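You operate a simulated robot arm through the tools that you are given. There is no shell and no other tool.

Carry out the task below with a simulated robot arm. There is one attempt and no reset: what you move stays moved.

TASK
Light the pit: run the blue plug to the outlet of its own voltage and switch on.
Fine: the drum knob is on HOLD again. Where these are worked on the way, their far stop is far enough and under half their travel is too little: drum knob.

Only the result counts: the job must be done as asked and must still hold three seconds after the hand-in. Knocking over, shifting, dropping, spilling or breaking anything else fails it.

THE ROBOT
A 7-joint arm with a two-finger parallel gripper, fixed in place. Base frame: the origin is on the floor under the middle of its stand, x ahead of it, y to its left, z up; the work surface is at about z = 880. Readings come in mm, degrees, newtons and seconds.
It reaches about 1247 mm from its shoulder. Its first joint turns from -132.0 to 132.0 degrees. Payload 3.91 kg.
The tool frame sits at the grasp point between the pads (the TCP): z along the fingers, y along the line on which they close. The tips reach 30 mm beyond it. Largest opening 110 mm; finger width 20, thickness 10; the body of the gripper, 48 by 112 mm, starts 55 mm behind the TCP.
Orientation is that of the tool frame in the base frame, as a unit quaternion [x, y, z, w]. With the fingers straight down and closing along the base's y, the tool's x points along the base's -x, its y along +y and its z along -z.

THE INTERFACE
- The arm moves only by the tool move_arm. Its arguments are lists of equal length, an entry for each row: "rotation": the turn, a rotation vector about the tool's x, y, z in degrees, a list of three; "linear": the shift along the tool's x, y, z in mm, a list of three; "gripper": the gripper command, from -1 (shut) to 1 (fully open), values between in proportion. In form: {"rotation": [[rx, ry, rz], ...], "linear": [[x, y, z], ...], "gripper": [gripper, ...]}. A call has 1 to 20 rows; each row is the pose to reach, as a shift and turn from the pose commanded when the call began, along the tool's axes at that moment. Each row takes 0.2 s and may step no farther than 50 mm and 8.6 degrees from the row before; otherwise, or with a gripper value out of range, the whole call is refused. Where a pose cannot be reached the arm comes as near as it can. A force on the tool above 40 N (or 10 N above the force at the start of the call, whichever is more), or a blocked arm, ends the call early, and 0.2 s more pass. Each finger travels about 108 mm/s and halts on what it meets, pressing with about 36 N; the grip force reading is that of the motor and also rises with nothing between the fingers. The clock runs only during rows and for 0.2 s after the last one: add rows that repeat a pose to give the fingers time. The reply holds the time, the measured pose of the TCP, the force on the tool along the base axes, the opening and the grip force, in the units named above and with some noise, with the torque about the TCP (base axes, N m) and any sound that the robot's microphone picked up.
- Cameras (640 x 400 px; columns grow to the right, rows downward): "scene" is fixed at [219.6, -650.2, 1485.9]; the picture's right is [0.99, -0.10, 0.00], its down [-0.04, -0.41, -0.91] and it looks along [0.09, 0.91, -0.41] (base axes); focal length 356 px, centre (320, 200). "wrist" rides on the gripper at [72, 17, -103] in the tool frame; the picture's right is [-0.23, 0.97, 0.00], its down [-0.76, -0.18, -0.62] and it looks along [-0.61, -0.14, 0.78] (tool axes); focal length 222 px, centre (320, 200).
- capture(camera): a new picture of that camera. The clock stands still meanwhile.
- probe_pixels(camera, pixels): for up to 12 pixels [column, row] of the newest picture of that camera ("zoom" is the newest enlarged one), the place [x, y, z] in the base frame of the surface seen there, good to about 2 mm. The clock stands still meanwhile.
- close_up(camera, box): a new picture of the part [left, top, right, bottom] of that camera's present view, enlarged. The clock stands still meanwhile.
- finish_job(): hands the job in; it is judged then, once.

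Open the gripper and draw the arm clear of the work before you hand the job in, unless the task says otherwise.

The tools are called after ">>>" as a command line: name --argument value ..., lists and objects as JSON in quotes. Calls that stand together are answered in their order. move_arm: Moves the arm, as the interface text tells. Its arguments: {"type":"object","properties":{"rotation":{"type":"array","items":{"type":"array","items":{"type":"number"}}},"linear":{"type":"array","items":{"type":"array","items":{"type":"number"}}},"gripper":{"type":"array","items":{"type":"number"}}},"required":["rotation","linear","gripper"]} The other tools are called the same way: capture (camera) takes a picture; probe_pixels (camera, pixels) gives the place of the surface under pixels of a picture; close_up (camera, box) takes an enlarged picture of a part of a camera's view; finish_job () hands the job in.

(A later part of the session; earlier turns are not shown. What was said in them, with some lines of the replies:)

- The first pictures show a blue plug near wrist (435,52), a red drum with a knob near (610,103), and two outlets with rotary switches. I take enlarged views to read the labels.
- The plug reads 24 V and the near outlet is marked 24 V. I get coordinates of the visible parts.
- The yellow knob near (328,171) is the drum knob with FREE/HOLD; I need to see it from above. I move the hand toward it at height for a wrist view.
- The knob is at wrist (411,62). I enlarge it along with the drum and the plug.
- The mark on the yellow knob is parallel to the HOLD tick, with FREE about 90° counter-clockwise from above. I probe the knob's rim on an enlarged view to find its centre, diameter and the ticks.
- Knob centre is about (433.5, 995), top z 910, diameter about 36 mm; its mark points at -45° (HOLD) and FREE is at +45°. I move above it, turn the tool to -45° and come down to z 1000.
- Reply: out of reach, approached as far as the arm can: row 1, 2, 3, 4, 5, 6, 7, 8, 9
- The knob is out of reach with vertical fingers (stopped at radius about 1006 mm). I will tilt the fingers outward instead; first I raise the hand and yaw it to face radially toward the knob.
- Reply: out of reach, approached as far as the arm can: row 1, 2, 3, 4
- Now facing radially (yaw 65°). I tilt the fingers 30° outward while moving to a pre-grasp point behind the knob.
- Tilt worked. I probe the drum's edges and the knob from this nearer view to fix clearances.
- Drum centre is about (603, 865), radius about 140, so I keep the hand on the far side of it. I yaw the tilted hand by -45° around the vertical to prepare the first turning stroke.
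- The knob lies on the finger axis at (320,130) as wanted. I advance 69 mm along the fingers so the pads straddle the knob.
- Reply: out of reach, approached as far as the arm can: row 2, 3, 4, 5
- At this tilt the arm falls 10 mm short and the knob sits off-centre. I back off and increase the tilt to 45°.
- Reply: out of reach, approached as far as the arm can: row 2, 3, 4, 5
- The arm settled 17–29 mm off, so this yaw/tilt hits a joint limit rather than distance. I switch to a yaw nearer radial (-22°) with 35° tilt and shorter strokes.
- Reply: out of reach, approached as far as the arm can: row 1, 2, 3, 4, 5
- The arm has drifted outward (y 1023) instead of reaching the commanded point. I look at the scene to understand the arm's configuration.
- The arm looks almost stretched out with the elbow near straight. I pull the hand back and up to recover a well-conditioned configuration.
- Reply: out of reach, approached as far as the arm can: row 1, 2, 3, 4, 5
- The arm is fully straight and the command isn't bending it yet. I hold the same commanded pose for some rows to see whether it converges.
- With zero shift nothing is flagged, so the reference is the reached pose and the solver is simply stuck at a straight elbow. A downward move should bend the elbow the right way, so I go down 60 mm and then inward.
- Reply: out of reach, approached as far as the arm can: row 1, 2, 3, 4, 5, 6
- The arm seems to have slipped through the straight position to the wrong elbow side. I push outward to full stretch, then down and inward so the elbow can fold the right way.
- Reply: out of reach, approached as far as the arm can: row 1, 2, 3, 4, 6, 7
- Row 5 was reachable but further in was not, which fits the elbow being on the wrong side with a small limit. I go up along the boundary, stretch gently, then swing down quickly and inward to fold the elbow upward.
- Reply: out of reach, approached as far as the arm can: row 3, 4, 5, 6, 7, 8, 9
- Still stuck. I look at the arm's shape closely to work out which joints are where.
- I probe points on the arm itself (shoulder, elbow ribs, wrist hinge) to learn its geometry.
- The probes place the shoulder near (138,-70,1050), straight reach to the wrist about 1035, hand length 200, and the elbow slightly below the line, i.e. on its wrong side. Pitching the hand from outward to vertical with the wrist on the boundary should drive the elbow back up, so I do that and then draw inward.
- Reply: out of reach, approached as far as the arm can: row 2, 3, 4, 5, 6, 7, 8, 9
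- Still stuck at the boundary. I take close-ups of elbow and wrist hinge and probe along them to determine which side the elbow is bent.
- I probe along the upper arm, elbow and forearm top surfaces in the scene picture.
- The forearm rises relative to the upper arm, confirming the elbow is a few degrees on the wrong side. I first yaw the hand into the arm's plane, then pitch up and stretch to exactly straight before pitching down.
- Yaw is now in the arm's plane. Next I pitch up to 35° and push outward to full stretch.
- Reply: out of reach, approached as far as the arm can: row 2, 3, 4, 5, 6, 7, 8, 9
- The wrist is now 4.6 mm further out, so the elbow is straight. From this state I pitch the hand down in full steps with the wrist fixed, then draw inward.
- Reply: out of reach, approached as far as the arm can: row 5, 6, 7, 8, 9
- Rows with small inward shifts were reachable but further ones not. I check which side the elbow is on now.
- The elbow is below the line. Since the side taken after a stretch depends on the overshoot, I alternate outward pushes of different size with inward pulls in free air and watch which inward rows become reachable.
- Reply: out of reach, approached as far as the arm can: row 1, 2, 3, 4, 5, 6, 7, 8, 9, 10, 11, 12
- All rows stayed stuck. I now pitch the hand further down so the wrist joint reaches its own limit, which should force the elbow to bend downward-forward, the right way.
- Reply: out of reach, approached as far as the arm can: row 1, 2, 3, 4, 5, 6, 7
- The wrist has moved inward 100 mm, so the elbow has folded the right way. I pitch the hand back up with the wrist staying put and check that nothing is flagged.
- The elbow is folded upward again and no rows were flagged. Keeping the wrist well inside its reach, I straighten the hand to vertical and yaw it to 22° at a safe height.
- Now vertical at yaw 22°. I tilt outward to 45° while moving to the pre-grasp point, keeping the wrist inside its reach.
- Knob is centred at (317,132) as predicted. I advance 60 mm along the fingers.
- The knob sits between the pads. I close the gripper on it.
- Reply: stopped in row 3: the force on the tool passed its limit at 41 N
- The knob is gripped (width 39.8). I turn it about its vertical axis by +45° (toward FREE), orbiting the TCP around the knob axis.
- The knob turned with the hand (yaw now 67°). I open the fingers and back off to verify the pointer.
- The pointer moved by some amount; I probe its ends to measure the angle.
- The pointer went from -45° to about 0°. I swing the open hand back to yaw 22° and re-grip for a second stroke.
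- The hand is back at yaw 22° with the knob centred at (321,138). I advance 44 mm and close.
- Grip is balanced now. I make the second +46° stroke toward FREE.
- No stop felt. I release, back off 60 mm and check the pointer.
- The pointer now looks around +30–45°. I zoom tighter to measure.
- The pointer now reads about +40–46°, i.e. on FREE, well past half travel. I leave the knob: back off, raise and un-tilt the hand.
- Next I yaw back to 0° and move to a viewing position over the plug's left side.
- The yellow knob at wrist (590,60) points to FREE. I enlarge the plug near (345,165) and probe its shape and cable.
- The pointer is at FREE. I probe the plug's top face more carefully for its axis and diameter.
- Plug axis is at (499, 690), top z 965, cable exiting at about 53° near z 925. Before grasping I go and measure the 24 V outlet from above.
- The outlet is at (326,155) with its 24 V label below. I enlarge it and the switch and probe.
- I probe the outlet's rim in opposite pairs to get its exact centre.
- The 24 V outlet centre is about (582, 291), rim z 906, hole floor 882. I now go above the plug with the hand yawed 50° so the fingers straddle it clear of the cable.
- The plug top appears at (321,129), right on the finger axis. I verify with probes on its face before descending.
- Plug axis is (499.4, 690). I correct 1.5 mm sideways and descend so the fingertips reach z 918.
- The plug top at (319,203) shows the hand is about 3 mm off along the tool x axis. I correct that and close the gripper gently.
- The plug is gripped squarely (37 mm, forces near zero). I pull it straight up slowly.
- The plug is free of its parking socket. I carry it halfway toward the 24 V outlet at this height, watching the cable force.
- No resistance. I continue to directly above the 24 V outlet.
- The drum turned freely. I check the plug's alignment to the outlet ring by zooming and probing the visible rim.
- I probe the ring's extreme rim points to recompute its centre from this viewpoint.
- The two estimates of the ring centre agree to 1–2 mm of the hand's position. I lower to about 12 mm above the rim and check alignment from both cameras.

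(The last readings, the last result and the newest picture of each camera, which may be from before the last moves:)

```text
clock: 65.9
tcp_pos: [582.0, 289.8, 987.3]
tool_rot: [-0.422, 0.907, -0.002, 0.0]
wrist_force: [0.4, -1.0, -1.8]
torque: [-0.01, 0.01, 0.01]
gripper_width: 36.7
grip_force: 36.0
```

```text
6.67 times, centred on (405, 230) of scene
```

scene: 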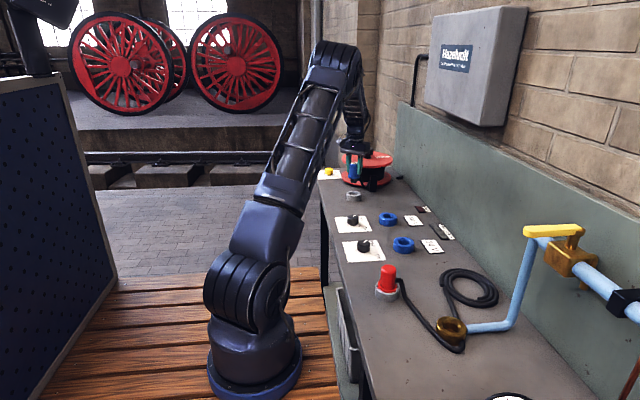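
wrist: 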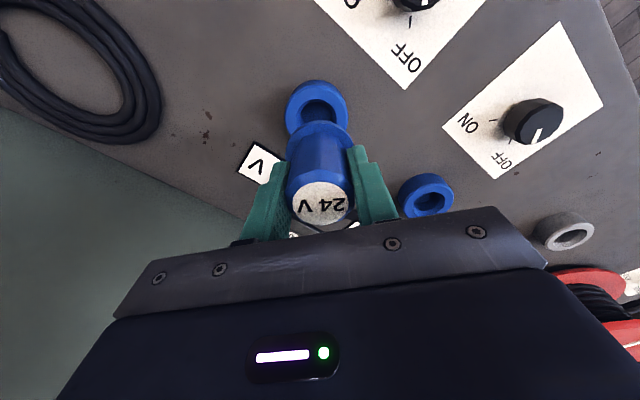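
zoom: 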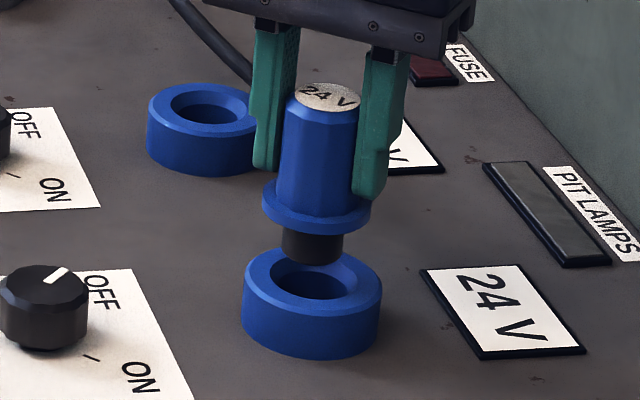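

In the scene view nose and hole line up in x. To check the other direction I probe the plug's top face and the ring rim in the same wrist picture.

>>> close_up --camera "wrist" --box '[260, 80, 380, 240]'

>>> probe_pixels --camera "zoom" --pixels '[[255, 307], [386, 307], [321, 258], [322, 358], [270, 275], [372, 340], [372, 275], [270, 340]]'

>>> probe_pixels --camera "zoom" --pixels '[[228, 112], [402, 118], [313, 46], [250, 70], [375, 70], [228, 140], [403, 145], [240, 85], [390, 85], [280, 50], [345, 50]]'

```text
2.50 times, centred on (320, 160) of wrist
```

zoom: 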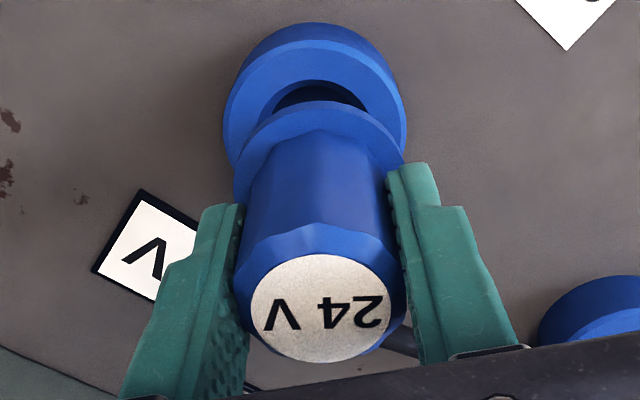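

```text
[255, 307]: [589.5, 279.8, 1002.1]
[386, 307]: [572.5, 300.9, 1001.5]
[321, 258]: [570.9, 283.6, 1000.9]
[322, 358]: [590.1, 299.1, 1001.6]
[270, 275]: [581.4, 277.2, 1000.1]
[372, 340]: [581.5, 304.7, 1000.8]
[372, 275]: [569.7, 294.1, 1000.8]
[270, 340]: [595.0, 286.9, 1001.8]
```

```text
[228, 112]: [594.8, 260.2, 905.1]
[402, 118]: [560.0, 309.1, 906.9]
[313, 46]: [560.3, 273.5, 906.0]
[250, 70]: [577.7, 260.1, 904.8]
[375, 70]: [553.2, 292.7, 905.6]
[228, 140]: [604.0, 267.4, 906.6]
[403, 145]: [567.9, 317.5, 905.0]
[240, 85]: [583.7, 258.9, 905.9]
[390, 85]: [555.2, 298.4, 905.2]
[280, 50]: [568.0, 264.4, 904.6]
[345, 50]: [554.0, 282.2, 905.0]
```

Plug axis is about (581.3, 290.8) against ring centre about (582.7, 289.6). I shift by (0.7,-1.2) and lower the plug into the outlet.

>>> move_arm --rotation '[[0, 0, 0], [0, 0, 0], [0, 0, 0], [0, 0, 0], [0, 0, 0], [0, 0, 0], [0, 0, 0], [0, 0, 0]]' --linear '[[0.5, -1.3, 4], [0.5, -1.3, 10], [0.5, -1.3, 16], [0.5, -1.3, 21], [0.5, -1.3, 26], [0.5, -1.3, 31], [0.5, -1.3, 35], [0.5, -1.3, 35]]' --gripper '[-1, -1, -1, -1, -1, -1, -1, -1]'

>>> close_up --camera "wrist" --box '[260, 80, 380, 240]'

>>> close_up --camera "scene" --box '[380, 200, 430, 260]'

```text
clock: 67.7
tcp_pos: [583.3, 290.9, 953.3]
tool_rot: [-0.422, 0.907, -0.002, 0.0]
wrist_force: [0.3, 0.3, -2.0]
torque: [-0.02, -0.02, 0.0]
gripper_width: 37.0
grip_force: 35.9
```

```text
2.50 times, centred on (320, 160) of wrist
```

zoom: 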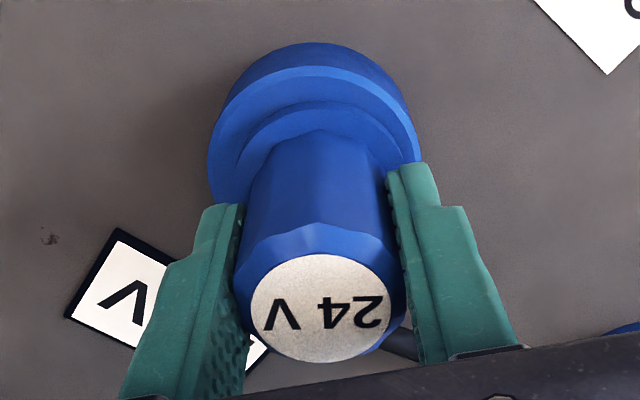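

```text
6.67 times, centred on (405, 230) of scene
```

zoom: 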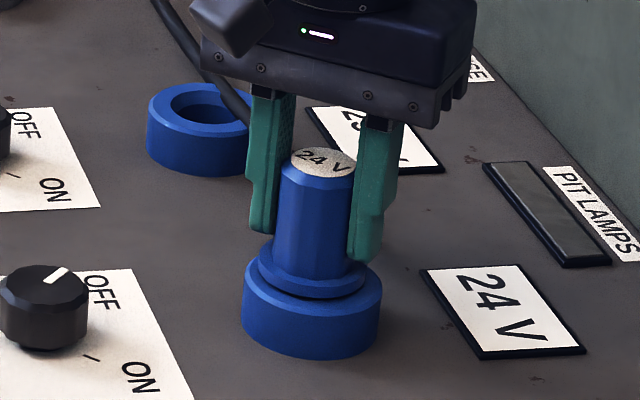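

The nose is inside the hole with no side force and a small gap remains under the collar. I press it down the last few millimetres.

>>> move_arm --rotation '[[0, 0, 0], [0, 0, 0], [0, 0, 0], [0, 0, 0], [0, 0, 0], [0, 0, 0]]' --linear '[[0, 0, 1.5], [0, 0, 3], [0, 0, 4.5], [0, 0, 6], [0, 0, 7.5], [0, 0, 7.5]]' --gripper '[-1, -1, -1, -1, -1, -1]'

>>> close_up --camera "scene" --box '[380, 200, 430, 260]'

```text
clock: 69.1
tcp_pos: [584.4, 290.6, 947.1]
tool_rot: [-0.422, 0.907, -0.002, 0.001]
wrist_force: [6.3, 2.2, 25.0]
torque: [0.34, 0.13, -0.02]
gripper_width: 36.4
grip_force: 35.8
```

```text
6.67 times, centred on (405, 230) of scene
```

zoom: 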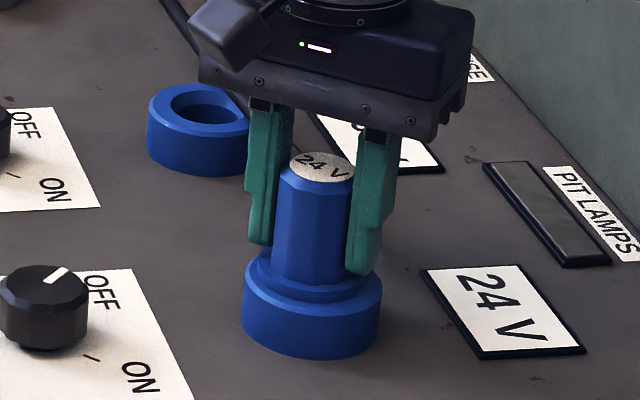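

The collar now rests on the ring with 25 N push. I probe the plug's top height and centre to confirm seating.

>>> probe_pixels --camera "zoom" --pixels '[[322, 165], [300, 165], [345, 168], [310, 285], [262, 270], [360, 275], [270, 285]]'

>>> capture --camera "wrist"

```text
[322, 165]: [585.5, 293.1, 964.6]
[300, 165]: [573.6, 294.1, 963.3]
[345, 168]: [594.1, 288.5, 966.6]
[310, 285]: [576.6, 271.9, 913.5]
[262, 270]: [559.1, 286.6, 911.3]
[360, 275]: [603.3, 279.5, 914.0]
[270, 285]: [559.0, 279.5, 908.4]
```

```text
taken
```

wrist: 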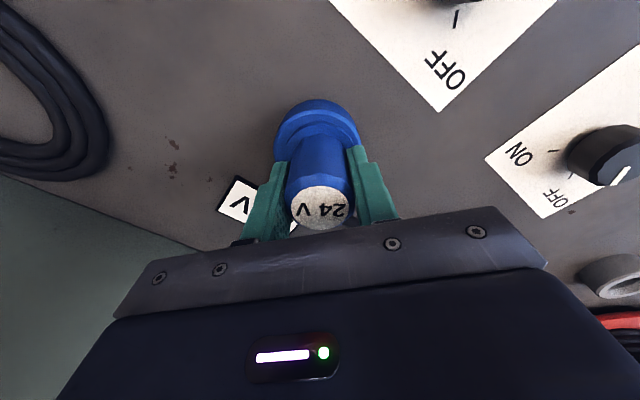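

The plug top reads z 965, the same as when parked, so it is fully seated. I open the fingers and rise straight up.

>>> move_arm --rotation '[[0, 0, 0], [0, 0, 0], [0, 0, 0], [0, 0, 0], [0, 0, 0], [0, 0, 0], [0, 0, 0], [0, 0, 0]]' --linear '[[0, 0, -2], [0, 0, -3], [0, 0, -3], [0, 0, -25], [0, 0, -55], [0, 0, -95], [0, 0, -135], [0, 0, -135]]' --gripper '[-0.1, 0.2, 0.3, 0.3, 0.3, 0.3, 0.3, 0.3]'

>>> capture --camera "wrist"

>>> capture --camera "scene"

```text
clock: 70.9
tcp_pos: [581.7, 291.6, 1081.4]
tool_rot: [-0.422, 0.906, -0.003, -0.001]
wrist_force: [0.8, 0.4, 0.1]
torque: [-0.03, -0.03, 0.02]
gripper_width: 71.3
grip_force: 0.1
```

```text
taken
```

wrist: 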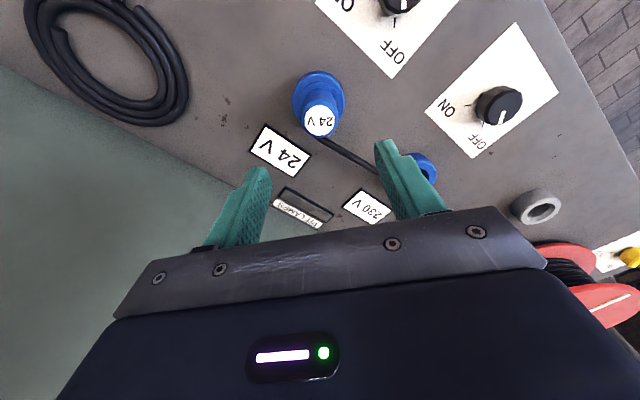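

```text
taken
```

scene: 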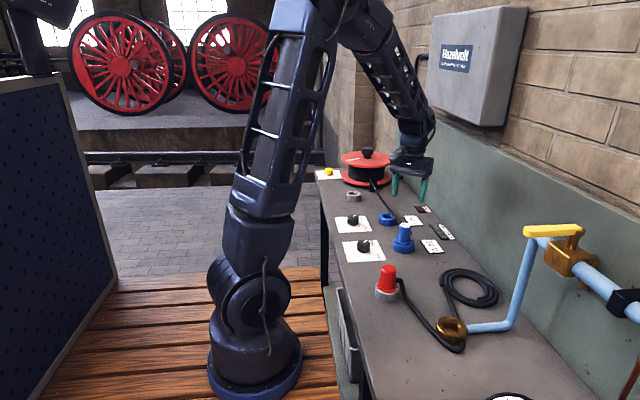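

The plug is in the 24 V outlet. Next I move above the 24 V switch at about (456, 288) with yaw 45°.

>>> move_arm --rotation '[[0, 0, 1.5], [0, 0, 3], [0, 0, 4], [0, 0, 5], [0, 0, 5]]' --linear '[[25, 28, 5], [50, 56, 10], [70, 78, 20], [83.6, 93.3, 31.4], [83.6, 93.3, 31.4]]' --gripper '[0.1, 0.1, 0.1, 0.1, 0.1]'

>>> capture --camera "wrist"

>>> close_up --camera "wrist" --box '[270, 70, 370, 150]'

```text
clock: 72.1
tcp_pos: [456.6, 286.9, 1049.4]
tool_rot: [-0.382, 0.924, -0.002, 0.0]
wrist_force: [0.2, 0.8, 0.5]
torque: [0.0, -0.01, 0.0]
gripper_width: 60.7
grip_force: 0.1
```

```text
taken
```

wrist: 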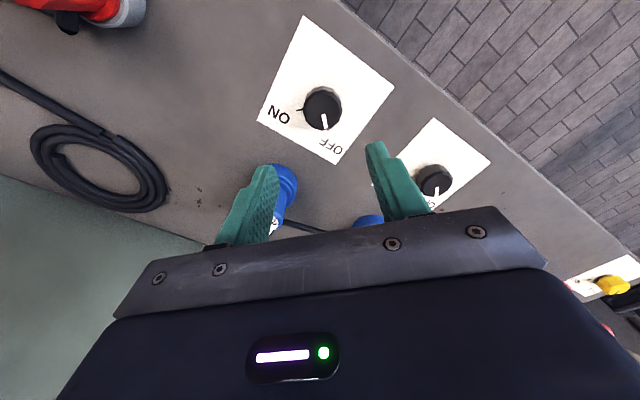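

```text
5.00 times, centred on (320, 110) of wrist
```

zoom: 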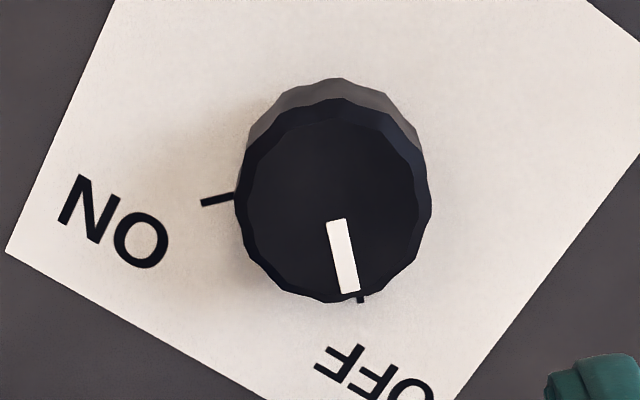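

>>> probe_pixels --camera "zoom" --pixels '[[243, 205], [428, 205], [335, 105], [330, 295], [265, 135], [405, 135], [260, 270], [405, 270], [336, 222], [349, 288], [205, 203], [362, 302]]'

```text
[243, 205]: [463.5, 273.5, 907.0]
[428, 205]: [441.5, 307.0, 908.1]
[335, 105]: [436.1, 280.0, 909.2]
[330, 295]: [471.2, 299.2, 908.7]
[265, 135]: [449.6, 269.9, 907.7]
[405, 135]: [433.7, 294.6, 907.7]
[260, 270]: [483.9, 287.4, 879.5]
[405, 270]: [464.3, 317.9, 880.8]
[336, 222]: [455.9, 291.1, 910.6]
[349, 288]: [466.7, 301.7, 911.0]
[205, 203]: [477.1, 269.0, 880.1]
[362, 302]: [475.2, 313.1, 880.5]
```

The switch knob centre is (453, 290), radius 20, pointer at +45° (OFF); ON is at -45°. I centre the hand and descend around it.

>>> move_arm --rotation '[[0, 0, 0], [0, 0, 0], [0, 0, 0], [0, 0, 0], [0, 0, 0], [0, 0, 0]]' --linear '[[0.3, 4.2, 30], [0.3, 4.2, 65], [0.3, 4.2, 95], [0.3, 4.2, 118], [0.3, 4.2, 132], [0.3, 4.2, 132]]' --gripper '[0.15, 0.15, 0.15, 0.15, 0.15, 0.15]'

>>> capture --camera "wrist"

>>> close_up --camera "scene" --box '[320, 200, 430, 280]'

```text
clock: 73.5
tcp_pos: [453.0, 287.8, 918.9]
tool_rot: [-0.383, 0.924, -0.002, -0.001]
wrist_force: [0.5, -0.3, 1.0]
torque: [-0.01, -0.01, -0.03]
gripper_width: 63.3
grip_force: 0.0
```

```text
taken
```

wrist: 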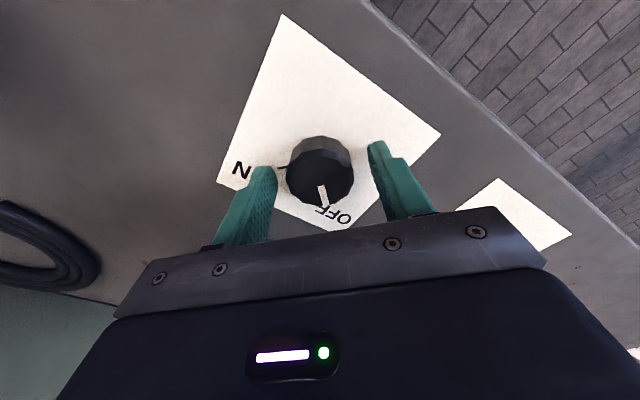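

```text
5.00 times, centred on (375, 240) of scene
```

zoom: 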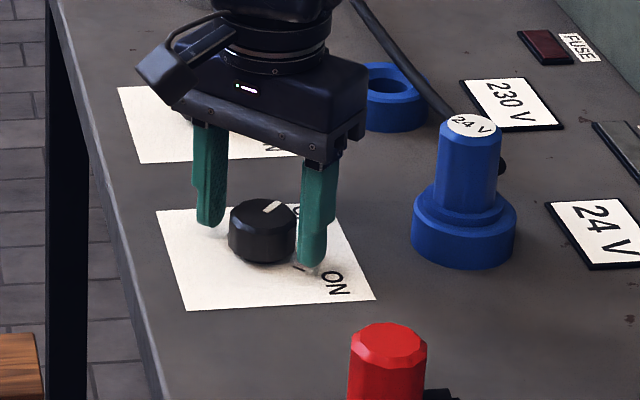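

Aligned: knob centred at (321,181). I close on it gently.

>>> move_arm --rotation '[[0, 0, 0], [0, 0, 0], [0, 0, 0], [0, 0, 0]]' --linear '[[0, 0, 1], [0, 0, 1], [0, 0, 1], [0, 0, 1]]' --gripper '[-0.1, -0.25, -0.4, -0.7]'

```text
clock: 74.5
tcp_pos: [454.1, 288.7, 916.5]
tool_rot: [-0.382, 0.924, -0.002, -0.001]
wrist_force: [2.6, -3.8, 0.4]
torque: [0.32, 0.44, -0.01]
gripper_width: 41.9
grip_force: 45.1
```

Gripped (41.9 mm). I turn the switch clockwise by 90° to ON.

>>> move_arm --rotation '[[0, 0, 4], [0, 0, 12], [0, 0, 20], [0, 0, 28], [0, 0, 36], [0, 0, 44], [0, 0, 52], [0, 0, 60], [0, 0, 68], [0, 0, 76], [0, 0, 84], [0, 0, 90], [0, 0, 91], [0, 0, 91]]' --linear '[[0, 0, 0], [0, 0, 0], [0, 0, 0], [0, 0, 0], [0, 0, 0], [0, 0, 0], [0, 0, 0], [0, 0, 0], [0, 0, 0], [0, 0, 0], [0, 0, 0], [0, 0, 0], [0, 0, 0], [0, 0, 0]]' --gripper '[-0.7, -0.7, -0.7, -0.7, -0.7, -0.7, -0.7, -0.7, -0.7, -0.7, -0.7, -0.7, -0.7, -0.7]'

>>> capture --camera "wrist"

>>> close_up --camera "scene" --box '[330, 200, 470, 280]'

```text
clock: 77.5
tcp_pos: [455.2, 289.5, 916.5]
tool_rot: [0.391, 0.92, -0.001, 0.001]
wrist_force: [-9.8, 18.6, 7.1]
torque: [0.39, -0.04, -0.01]
gripper_width: 41.8
grip_force: 45.2
```

```text
taken
```

wrist: 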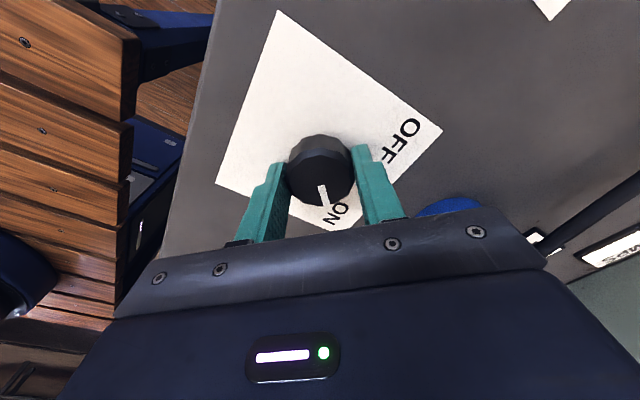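

```text
4.57 times, centred on (400, 240) of scene
```

zoom: 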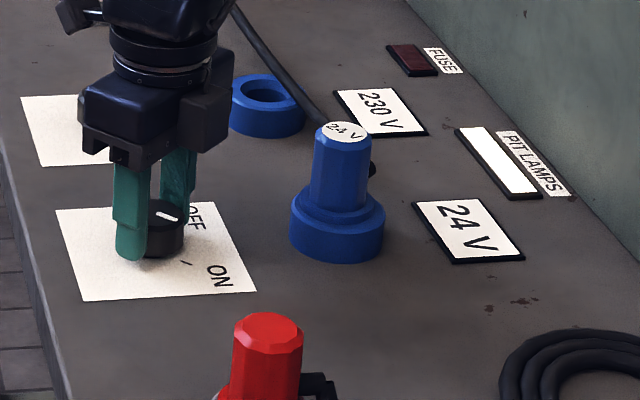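

The PIT LAMPS indicator is lit white and the pointer faces ON. I open the fingers and rise off the switch.

>>> move_arm --rotation '[[0, 0, 0], [0, 0, 0], [0, 0, 0], [0, 0, 0], [0, 0, 0], [0, 0, 0], [0, 0, 0], [0, 0, 0]]' --linear '[[0, 0, 0], [0, 0, 0], [0, 0, -10], [0, 0, -40], [0, 0, -80], [0, 0, -120], [0, 0, -160], [0, 0, -160]]' --gripper '[-0.1, 0.15, 0.15, 0.15, 0.15, 0.15, 0.15, 0.15]'

>>> capture --camera "wrist"

>>> close_up --camera "scene" --box '[330, 200, 470, 280]'

```text
clock: 79.3
tcp_pos: [455.7, 292.0, 1076.5]
tool_rot: [0.39, 0.921, -0.001, 0.002]
wrist_force: [0.0, -0.4, 0.3]
torque: [-0.03, -0.03, -0.03]
gripper_width: 63.3
grip_force: 0.1
```

```text
taken
```

wrist: 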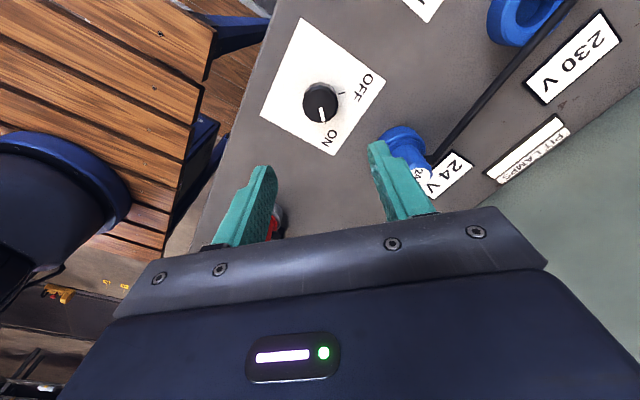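

```text
4.57 times, centred on (400, 240) of scene
```

zoom: 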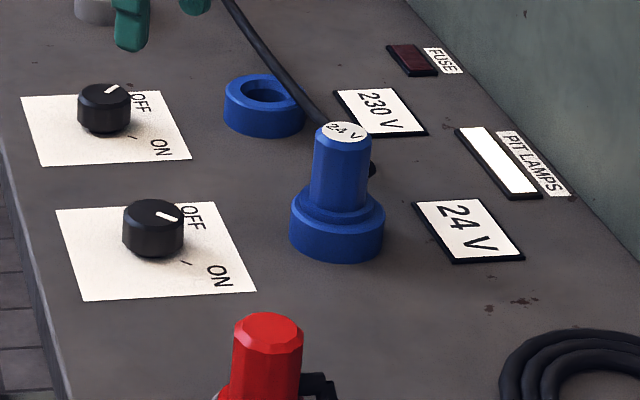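

The lamp stays lit with the switch on ON. Now I go back to the drum knob: first to the safe point (380, 852, 1119) with yaw 68°.

>>> move_arm --rotation '[[0, 0, -8.13], [0, 0, -16.26], [0, 0, -24.4], [0, 0, -32.5], [0, 0, -40.6], [0, 0, -48.8], [0, 0, -56.9], [0, 0, -65], [0, 0, -73.2], [0, 0, -81.3], [0, 0, -89.4], [0, 0, -97.5], [0, 0, -105.7], [0, 0, -113.8], [0, 0, -113.8]]' --linear '[[32.5, 24, -3], [65, 48, -6], [97.5, 72, -9], [130, 96, -12], [162.4, 120, -15], [195, 144, -18], [227.4, 168, -21], [260, 192, -25], [292, 215.6, -28], [325, 239.6, -31], [357, 263.5, -34], [390, 287.5, -37], [422, 311.5, -40], [454.8, 335.4, -43], [454.8, 335.4, -43]]' --gripper '[0.15, 0.15, 0.15, 0.15, 0.15, 0.15, 0.15, 0.15, 0.15, 0.15, 0.15, 0.15, 0.15, 0.15, 0.15]'

>>> capture --camera "wrist"

>>> capture --camera "scene"

```text
clock: 82.5
tcp_pos: [377.5, 849.3, 1113.9]
tool_rot: [-0.558, 0.83, -0.002, 0.0]
wrist_force: [-0.8, 0.2, -0.4]
torque: [-0.01, -0.03, 0.01]
gripper_width: 63.1
grip_force: 0.1
```

```text
taken
```

wrist: 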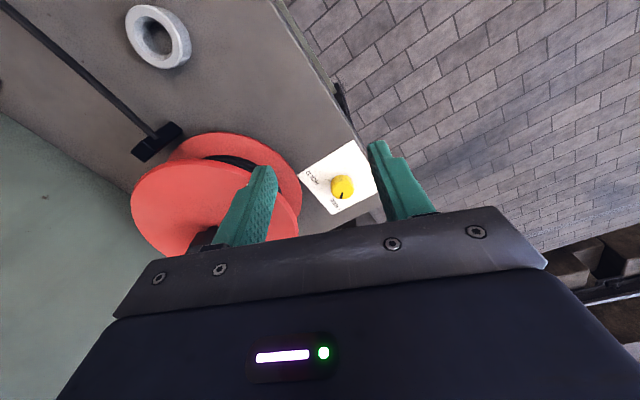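

```text
taken
```

scene: 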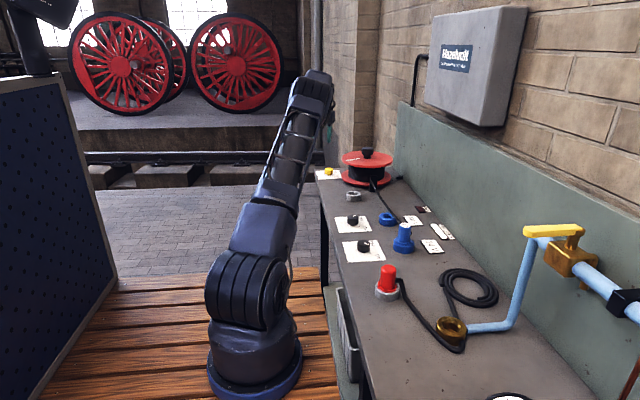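

The arm is well bent. I tilt to 45° and move to the pre-grasp point facing the knob at yaw 68°.

>>> move_arm --rotation '[[0, -7.5, 0], [0, -15, 0], [0, -22.5, 0], [0, -30, 0], [0, -37.5, 0], [0, -45, 0], [0, -45, 0], [0, -45, 0], [0, -45, 0]]' --linear '[[-10.6, 0.3, 20], [-21, 0.6, 40], [-32, 1, 60], [-42, 1.3, 80], [-53, 1.6, 100], [-63.5, 1.9, 119.9], [-86.5, 1.9, 143], [-109.5, 1.9, 166], [-109.5, 1.9, 166]]' --gripper '[0.1, 0.1, 0.1, 0.1, 0.1, 0.1, 0.1, 0.1, 0.1]'

>>> capture --camera "wrist"

>>> close_up --camera "wrist" --box '[220, 60, 420, 190]'

```text
clock: 84.5
tcp_pos: [420.1, 950.4, 951.2]
tool_rot: [-0.515, 0.767, 0.211, 0.318]
wrist_force: [0.0, -0.9, -0.3]
torque: [0.01, 0.01, 0.03]
gripper_width: 60.8
grip_force: 0.1
```

```text
taken
```

wrist: 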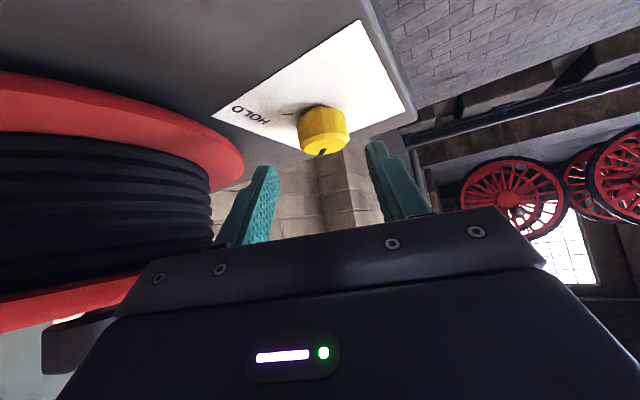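

```text
3.08 times, centred on (320, 125) of wrist
```

zoom: 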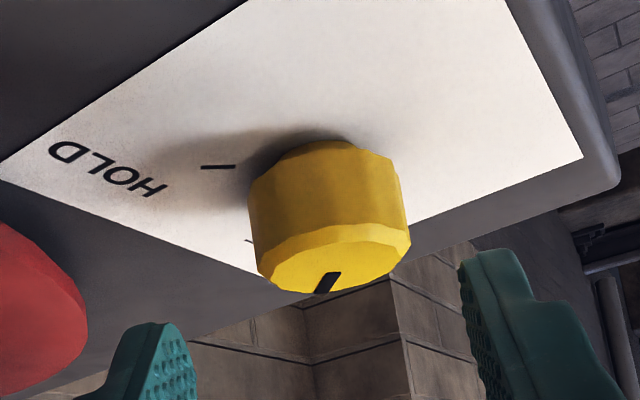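

The knob is about 2.7 mm to the tool's +y. I correct and advance 48 mm, then close gently.

>>> move_arm --rotation '[[0, 0, 0], [0, 0, 0], [0, 0, 0], [0, 0, 0], [0, 0, 0], [0, 0, 0], [0, 0, 0], [0, 0, 0], [0, 0, 0]]' --linear '[[1.5, 2.7, 10], [3, 2.7, 25], [3, 2.7, 40], [3, 2.7, 48], [3, 2.7, 48], [3, 2.7, 48], [3, 2.7, 48], [3, 2.7, 48], [3, 2.7, 48]]' --gripper '[0.1, 0.1, 0.1, 0.1, 0.1, -0.1, -0.25, -0.4, -0.7]'

>>> capture --camera "wrist"

```text
clock: 86.5
tcp_pos: [429.6, 981.2, 914.1]
tool_rot: [-0.516, 0.767, 0.212, 0.318]
wrist_force: [-1.4, 2.0, -0.6]
torque: [0.23, 0.23, 0.01]
gripper_width: 39.6
grip_force: 44.9
```

```text
taken
```

wrist: 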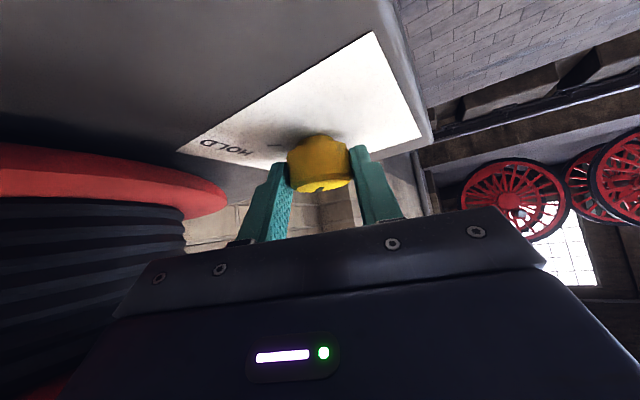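

Grip is centred. I turn the knob -46° (clockwise, toward HOLD).

>>> move_arm --rotation '[[2.65, 0, 2.65], [5.3, 0, 5.3], [10.6, 0, 10.6], [15.9, 0, 15.9], [21.2, 0, 21.2], [26.5, 0, 26.5], [31.8, 0, 31.8], [32.5, 0, 32.5], [32.5, 0, 32.5]]' --linear '[[0, 0.9, 0], [-0.1, 1.8, 0.1], [-0.3, 3.6, 0.3], [-0.7, 5.2, 0.7], [-1.3, 6.9, 1.3], [-2, 8.3, 2], [-2.8, 9.7, 2.8], [-3, 9.9, 3], [-3, 9.9, 3]]' --gripper '[-0.7, -0.7, -0.7, -0.7, -0.7, -0.7, -0.7, -0.7, -0.7]'

>>> capture --camera "wrist"

```text
clock: 88.5
tcp_pos: [422.1, 989.1, 913.4]
tool_rot: [-0.174, 0.907, 0.07, 0.377]
wrist_force: [-5.9, -17.6, -1.3]
torque: [0.45, -0.46, -0.23]
gripper_width: 39.5
grip_force: 45.2
```

```text
taken
```

wrist: 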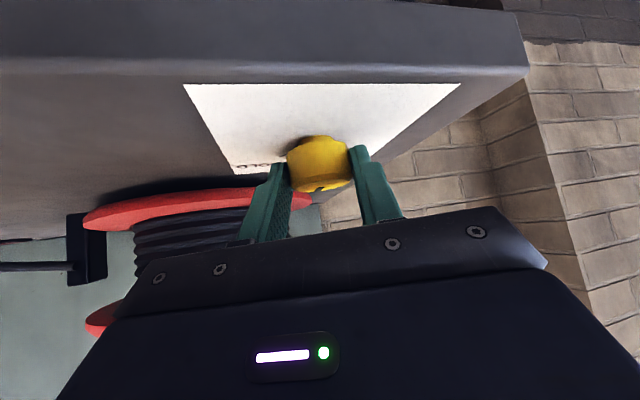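

First return stroke done. I release, back off, and swing the open hand back by +46° for the second stroke.

>>> move_arm --rotation '[[0, 0, 0], [0, 0, 0], [0, 0, 0], [0, 0, 0], [0, 0, 0]]' --linear '[[0, 0, 0], [0, 0, 0], [0, 0, -20], [0, 0, -45], [0, 0, -45]]' --gripper '[-0.1, 0.1, 0.1, 0.1, 0.1]'

>>> close_up --camera "scene" --box '[322, 164, 338, 174]'

>>> close_up --camera "wrist" --box '[220, 60, 420, 190]'

```text
clock: 89.7
tcp_pos: [392.6, 978.2, 946.6]
tool_rot: [-0.175, 0.907, 0.071, 0.377]
wrist_force: [-0.8, -0.6, 0.6]
torque: [0.01, -0.01, 0.04]
gripper_width: 60.3
grip_force: 0.0
```

```text
16.00 times, centred on (330, 169) of scene
```

zoom: 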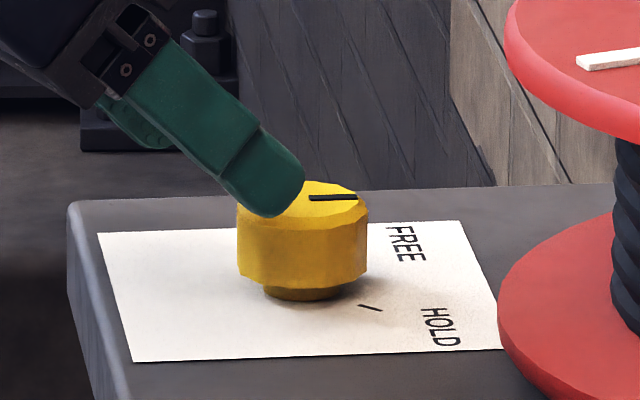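

```text
3.08 times, centred on (320, 125) of wrist
```

zoom: 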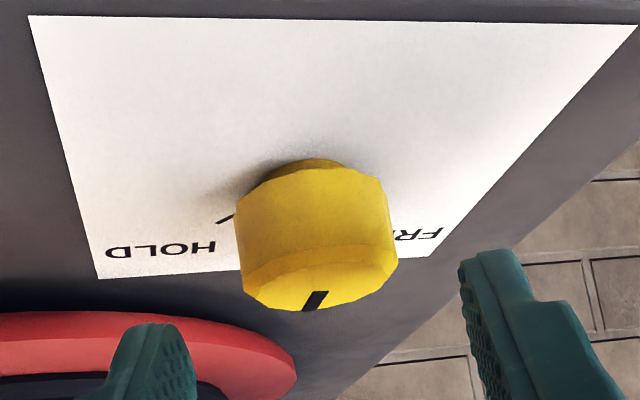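

The pointer is back at about 0°. I swing the open hand around to yaw 68° again.

>>> move_arm --rotation '[[-5.4, 0, -5.4], [-10.8, 0, -10.8], [-16.3, 0, -16.3], [-21.7, 0, -21.7], [-27.1, 0, -27.1], [-32.5, 0, -32.5], [-32.5, 0, -32.5]]' --linear '[[-0.3, -6, 0.3], [-1.1, -11.9, 1.1], [-2.5, -17.6, 2.5], [-4.4, -23, 4.4], [-6.8, -28, 6.8], [-9.65, -32.6, 9.65], [-9.65, -32.6, 9.65]]' --gripper '[0.1, 0.1, 0.1, 0.1, 0.1, 0.1, 0.1]'

>>> capture --camera "wrist"

```text
clock: 91.3
tcp_pos: [416.1, 954.0, 946.7]
tool_rot: [-0.517, 0.767, 0.212, 0.317]
wrist_force: [-0.3, 0.2, 0.1]
torque: [0.0, -0.01, -0.05]
gripper_width: 60.6
grip_force: 0.0
```

```text
taken
```

wrist: 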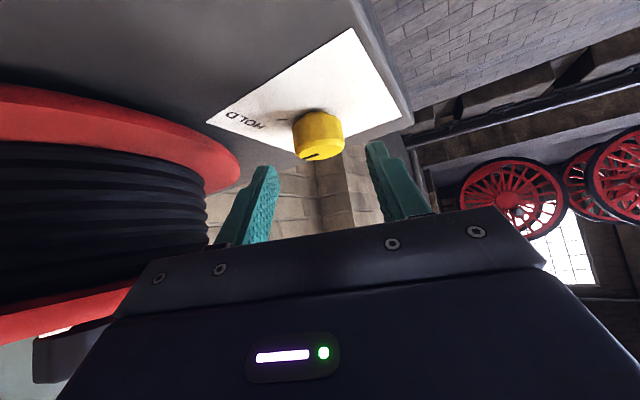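

The knob is centred about 1.3 mm to the tool's -y. I correct, advance 44 mm and close again.

>>> move_arm --rotation '[[0, 0, 0], [0, 0, 0], [0, 0, 0], [0, 0, 0], [0, 0, 0], [0, 0, 0], [0, 0, 0], [0, 0, 0], [0, 0, 0]]' --linear '[[1, -1.3, 10], [1.5, -1.3, 25], [1.5, -1.3, 37], [1.5, -1.3, 44], [1.5, -1.3, 44], [1.5, -1.3, 44], [1.5, -1.3, 44], [1.5, -1.3, 44], [1.5, -1.3, 44]]' --gripper '[0.1, 0.1, 0.1, 0.1, 0.1, -0.1, -0.25, -0.4, -0.7]'

```text
clock: 93.3
tcp_pos: [429.1, 979.4, 914.0]
tool_rot: [-0.516, 0.767, 0.211, 0.317]
wrist_force: [-3.2, 2.0, -0.3]
torque: [0.28, 0.6, 0.07]
gripper_width: 39.8
grip_force: 45.0
```

Centred grip again. I make the second -47° stroke to HOLD.

>>> move_arm --rotation '[[2.65, 0, 2.65], [5.3, 0, 5.3], [10.6, 0, 10.6], [15.9, 0, 15.9], [21.2, 0, 21.2], [26.5, 0, 26.5], [31.8, 0, 31.8], [33.2, 0, 33.2], [33.2, 0, 33.2]]' --linear '[[0, 1, 0], [-0.1, 2, 0.1], [-0.4, 3.9, 0.4], [-0.8, 5.7, 0.8], [-1.4, 7.3, 1.4], [-2.2, 8.7, 2.2], [-3.1, 10, 3.1], [-3.4, 10.2, 3.4], [-3.4, 10.2, 3.4]]' --gripper '[-0.7, -0.7, -0.7, -0.7, -0.7, -0.7, -0.7, -0.7, -0.7]'

>>> close_up --camera "scene" --box '[322, 164, 338, 174]'

```text
clock: 95.3
tcp_pos: [422.5, 989.4, 912.9]
tool_rot: [-0.167, 0.909, 0.067, 0.377]
wrist_force: [-13.5, 20.2, 1.0]
torque: [0.94, -0.46, 0.7]
gripper_width: 39.7
grip_force: 45.5
```

```text
16.00 times, centred on (330, 169) of scene
```

zoom: 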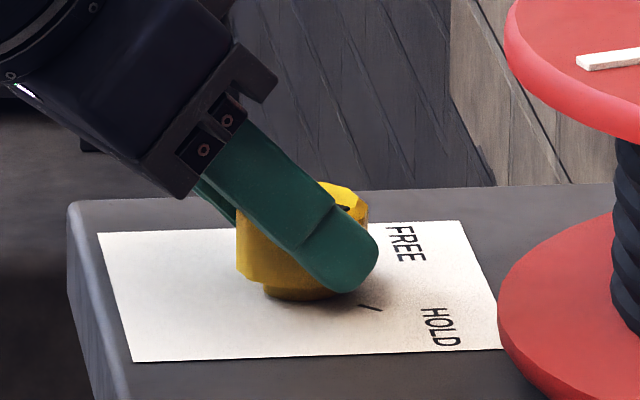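

A torque of 0.7 N·m about z suggests the knob has met its HOLD stop. I release, back off and check the pointer.

>>> move_arm --rotation '[[0, 0, 0], [0, 0, 0], [0, 0, 0], [0, 0, 0], [0, 0, 0], [0, 0, 0], [0, 0, 0]]' --linear '[[0, 0, 0], [0, 0, 0], [0, 0, -5], [0, 0, -25], [0, 0, -50], [0, 0, -80], [0, 0, -80]]' --gripper '[-0.1, 0.1, 0.1, 0.1, 0.1, 0.1, 0.1]'

>>> close_up --camera "scene" --box '[322, 164, 338, 174]'

>>> close_up --camera "wrist" --box '[250, 60, 390, 180]'

```text
clock: 96.9
tcp_pos: [371.5, 968.0, 970.6]
tool_rot: [-0.168, 0.909, 0.068, 0.376]
wrist_force: [-0.5, -0.2, -0.6]
torque: [0.0, -0.02, -0.01]
gripper_width: 60.3
grip_force: 0.1
```

```text
16.00 times, centred on (330, 169) of scene
```

zoom: 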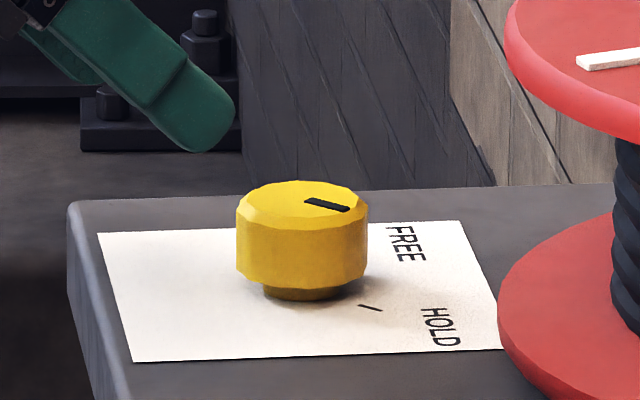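

```text
3.33 times, centred on (320, 120) of wrist
```

zoom: 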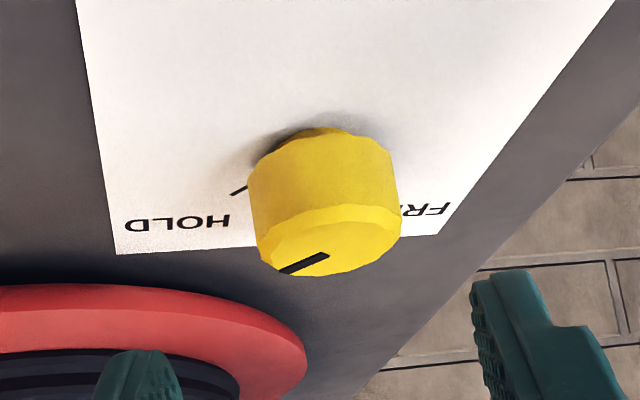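

The pointer is parallel to the HOLD tick again. I probe the mark's ends to confirm the angle.

>>> probe_pixels --camera "zoom" --pixels '[[327, 256], [286, 271], [306, 264], [247, 187], [230, 194]]'

>>> close_up --camera "scene" --box '[330, 190, 470, 270]'

```text
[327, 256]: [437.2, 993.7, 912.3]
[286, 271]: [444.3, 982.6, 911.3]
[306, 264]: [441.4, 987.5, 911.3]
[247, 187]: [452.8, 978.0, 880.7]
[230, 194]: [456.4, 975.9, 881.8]
```

```text
4.57 times, centred on (400, 230) of scene
```

zoom: 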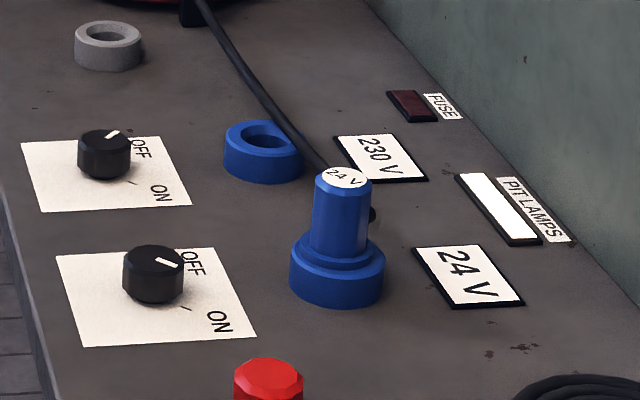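

Knob is on HOLD, lamps remain lit, plug seated, 230 V switch untouched on OFF. I draw the arm clear: un-tilt and retreat upward.

>>> move_arm --rotation '[[0, 0, 0], [0, 7.5, 0], [0, 15, 0], [0, 22.5, 0], [0, 30, 0], [0, 37.5, 0], [0, 45, 0], [0, 45, 0]]' --linear '[[0, -4, -25], [0.5, -16, -40], [1, -28, -55], [1.3, -40, -70], [1.6, -52, -85], [2, -63, -100], [2.4, -73.2, -114.6], [2.4, -73.2, -114.6]]' --gripper '[0.5, 0.5, 0.5, 0.5, 0.5, 0.5, 0.5, 0.5]'

```text
clock: 98.7
tcp_pos: [318.7, 871.1, 1051.8]
tool_rot: [-0.181, 0.984, -0.002, -0.001]
wrist_force: [0.2, 0.1, 1.0]
torque: [0.01, 0.01, 0.0]
gripper_width: 82.9
grip_force: 0.0
```

I raise the hand further and away from the bench fittings, then take final pictures.

>>> move_arm --rotation '[[0, 0, 0], [0, 0, 0], [0, 0, 0], [0, 0, 0], [0, 0, 0], [0, 0, 0], [0, 0, 0], [0, 0, 0], [0, 0, 0]]' --linear '[[8, -33, -18], [17, -66, -37], [25, -99, -55], [34, -132, -74], [42, -165, -92], [50, -198, -111], [59, -231, -130], [67.2, -264.4, -148], [67.2, -264.4, -148]]' --gripper '[1, 1, 1, 1, 1, 1, 1, 1, 1]'

>>> capture --camera "scene"

>>> capture --camera "wrist"

>>> close_up --camera "scene" --box '[310, 150, 470, 270]'

```text
clock: 100.7
tcp_pos: [350.6, 600.2, 1200.1]
tool_rot: [-0.181, 0.984, -0.002, 0.001]
wrist_force: [0.9, -0.5, -0.5]
torque: [-0.01, 0.01, 0.02]
gripper_width: 109.9
grip_force: 0.1
```

```text
taken
```

scene: 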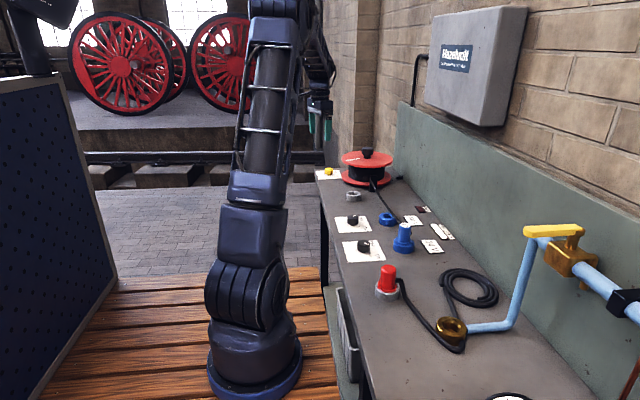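

```text
taken
```

wrist: 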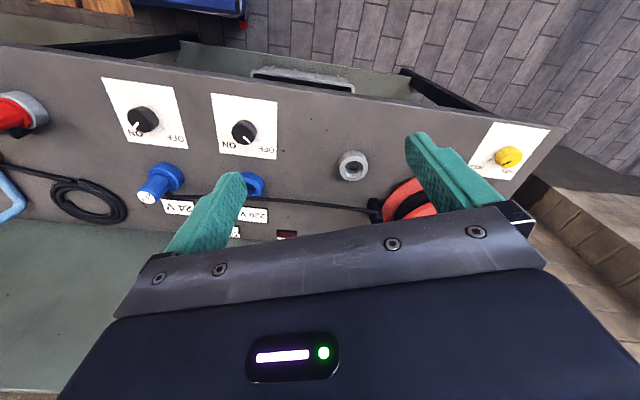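

```text
3.33 times, centred on (390, 210) of scene
```

zoom: 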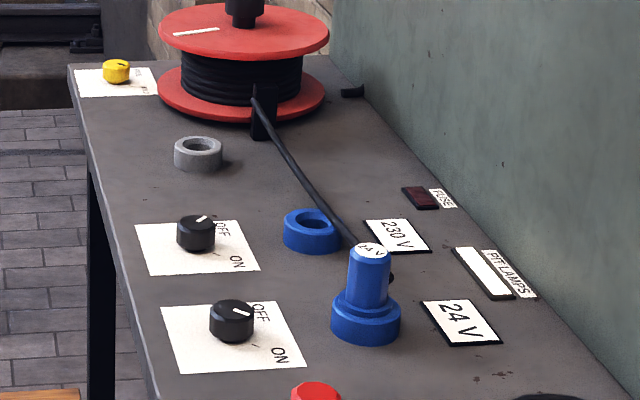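

The final picture shows the lamp lit and the arm clear. I do one last zoom on the two turned knobs before handing in.

>>> close_up --camera "wrist" --box '[460, 115, 560, 190]'

>>> close_up --camera "wrist" --box '[95, 70, 295, 210]'

```text
5.33 times, centred on (510, 152) of wrist
```

zoom: 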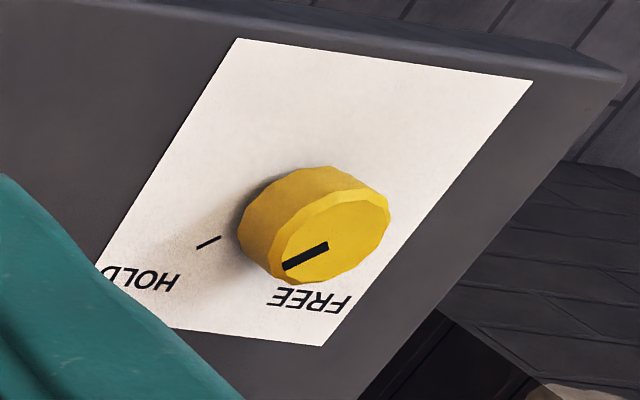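

```text
2.86 times, centred on (195, 140) of wrist
```

zoom: 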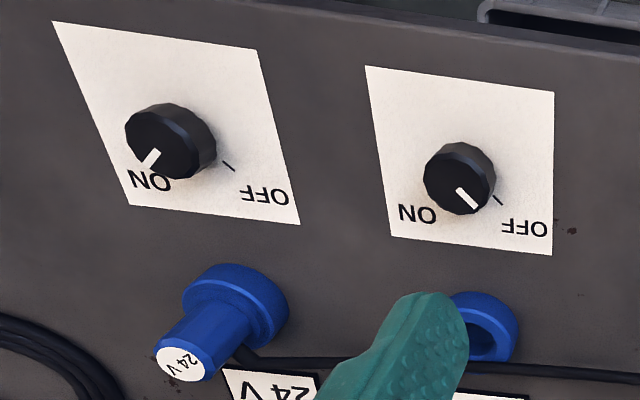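

The drum knob mark is parallel to the HOLD tick. The 24 V switch points to ON, the 230 V switch is still OFF, the plug is seated in the 24 V outlet and the pit lamps are lit. The gripper is open and clear, so I hand the job in.

>>> finish_job

```text
The job is handed in.
```

The pit lamps are lit. The blue 24 V plug is seated in the 24 V outlet and its switch is on ON. I handed the job in; the tool confirmed only that it was received, not whether it passed.

- **Drum knob:** I turned it about 90° to FREE so the cable could pay out, then back to HOLD. Its mark again lines up with the HOLD tick.
- **Everything else:** the 230 V switch is still OFF. Nothing else looks moved in the final pictures, apart from the drum turning as the cable paid out. The gripper is open and clear of the bench.
- **On the way:** the knob is at the edge of the arm's reach, and early on the arm locked up straight. I freed it by moving it in open air, without touching anything.
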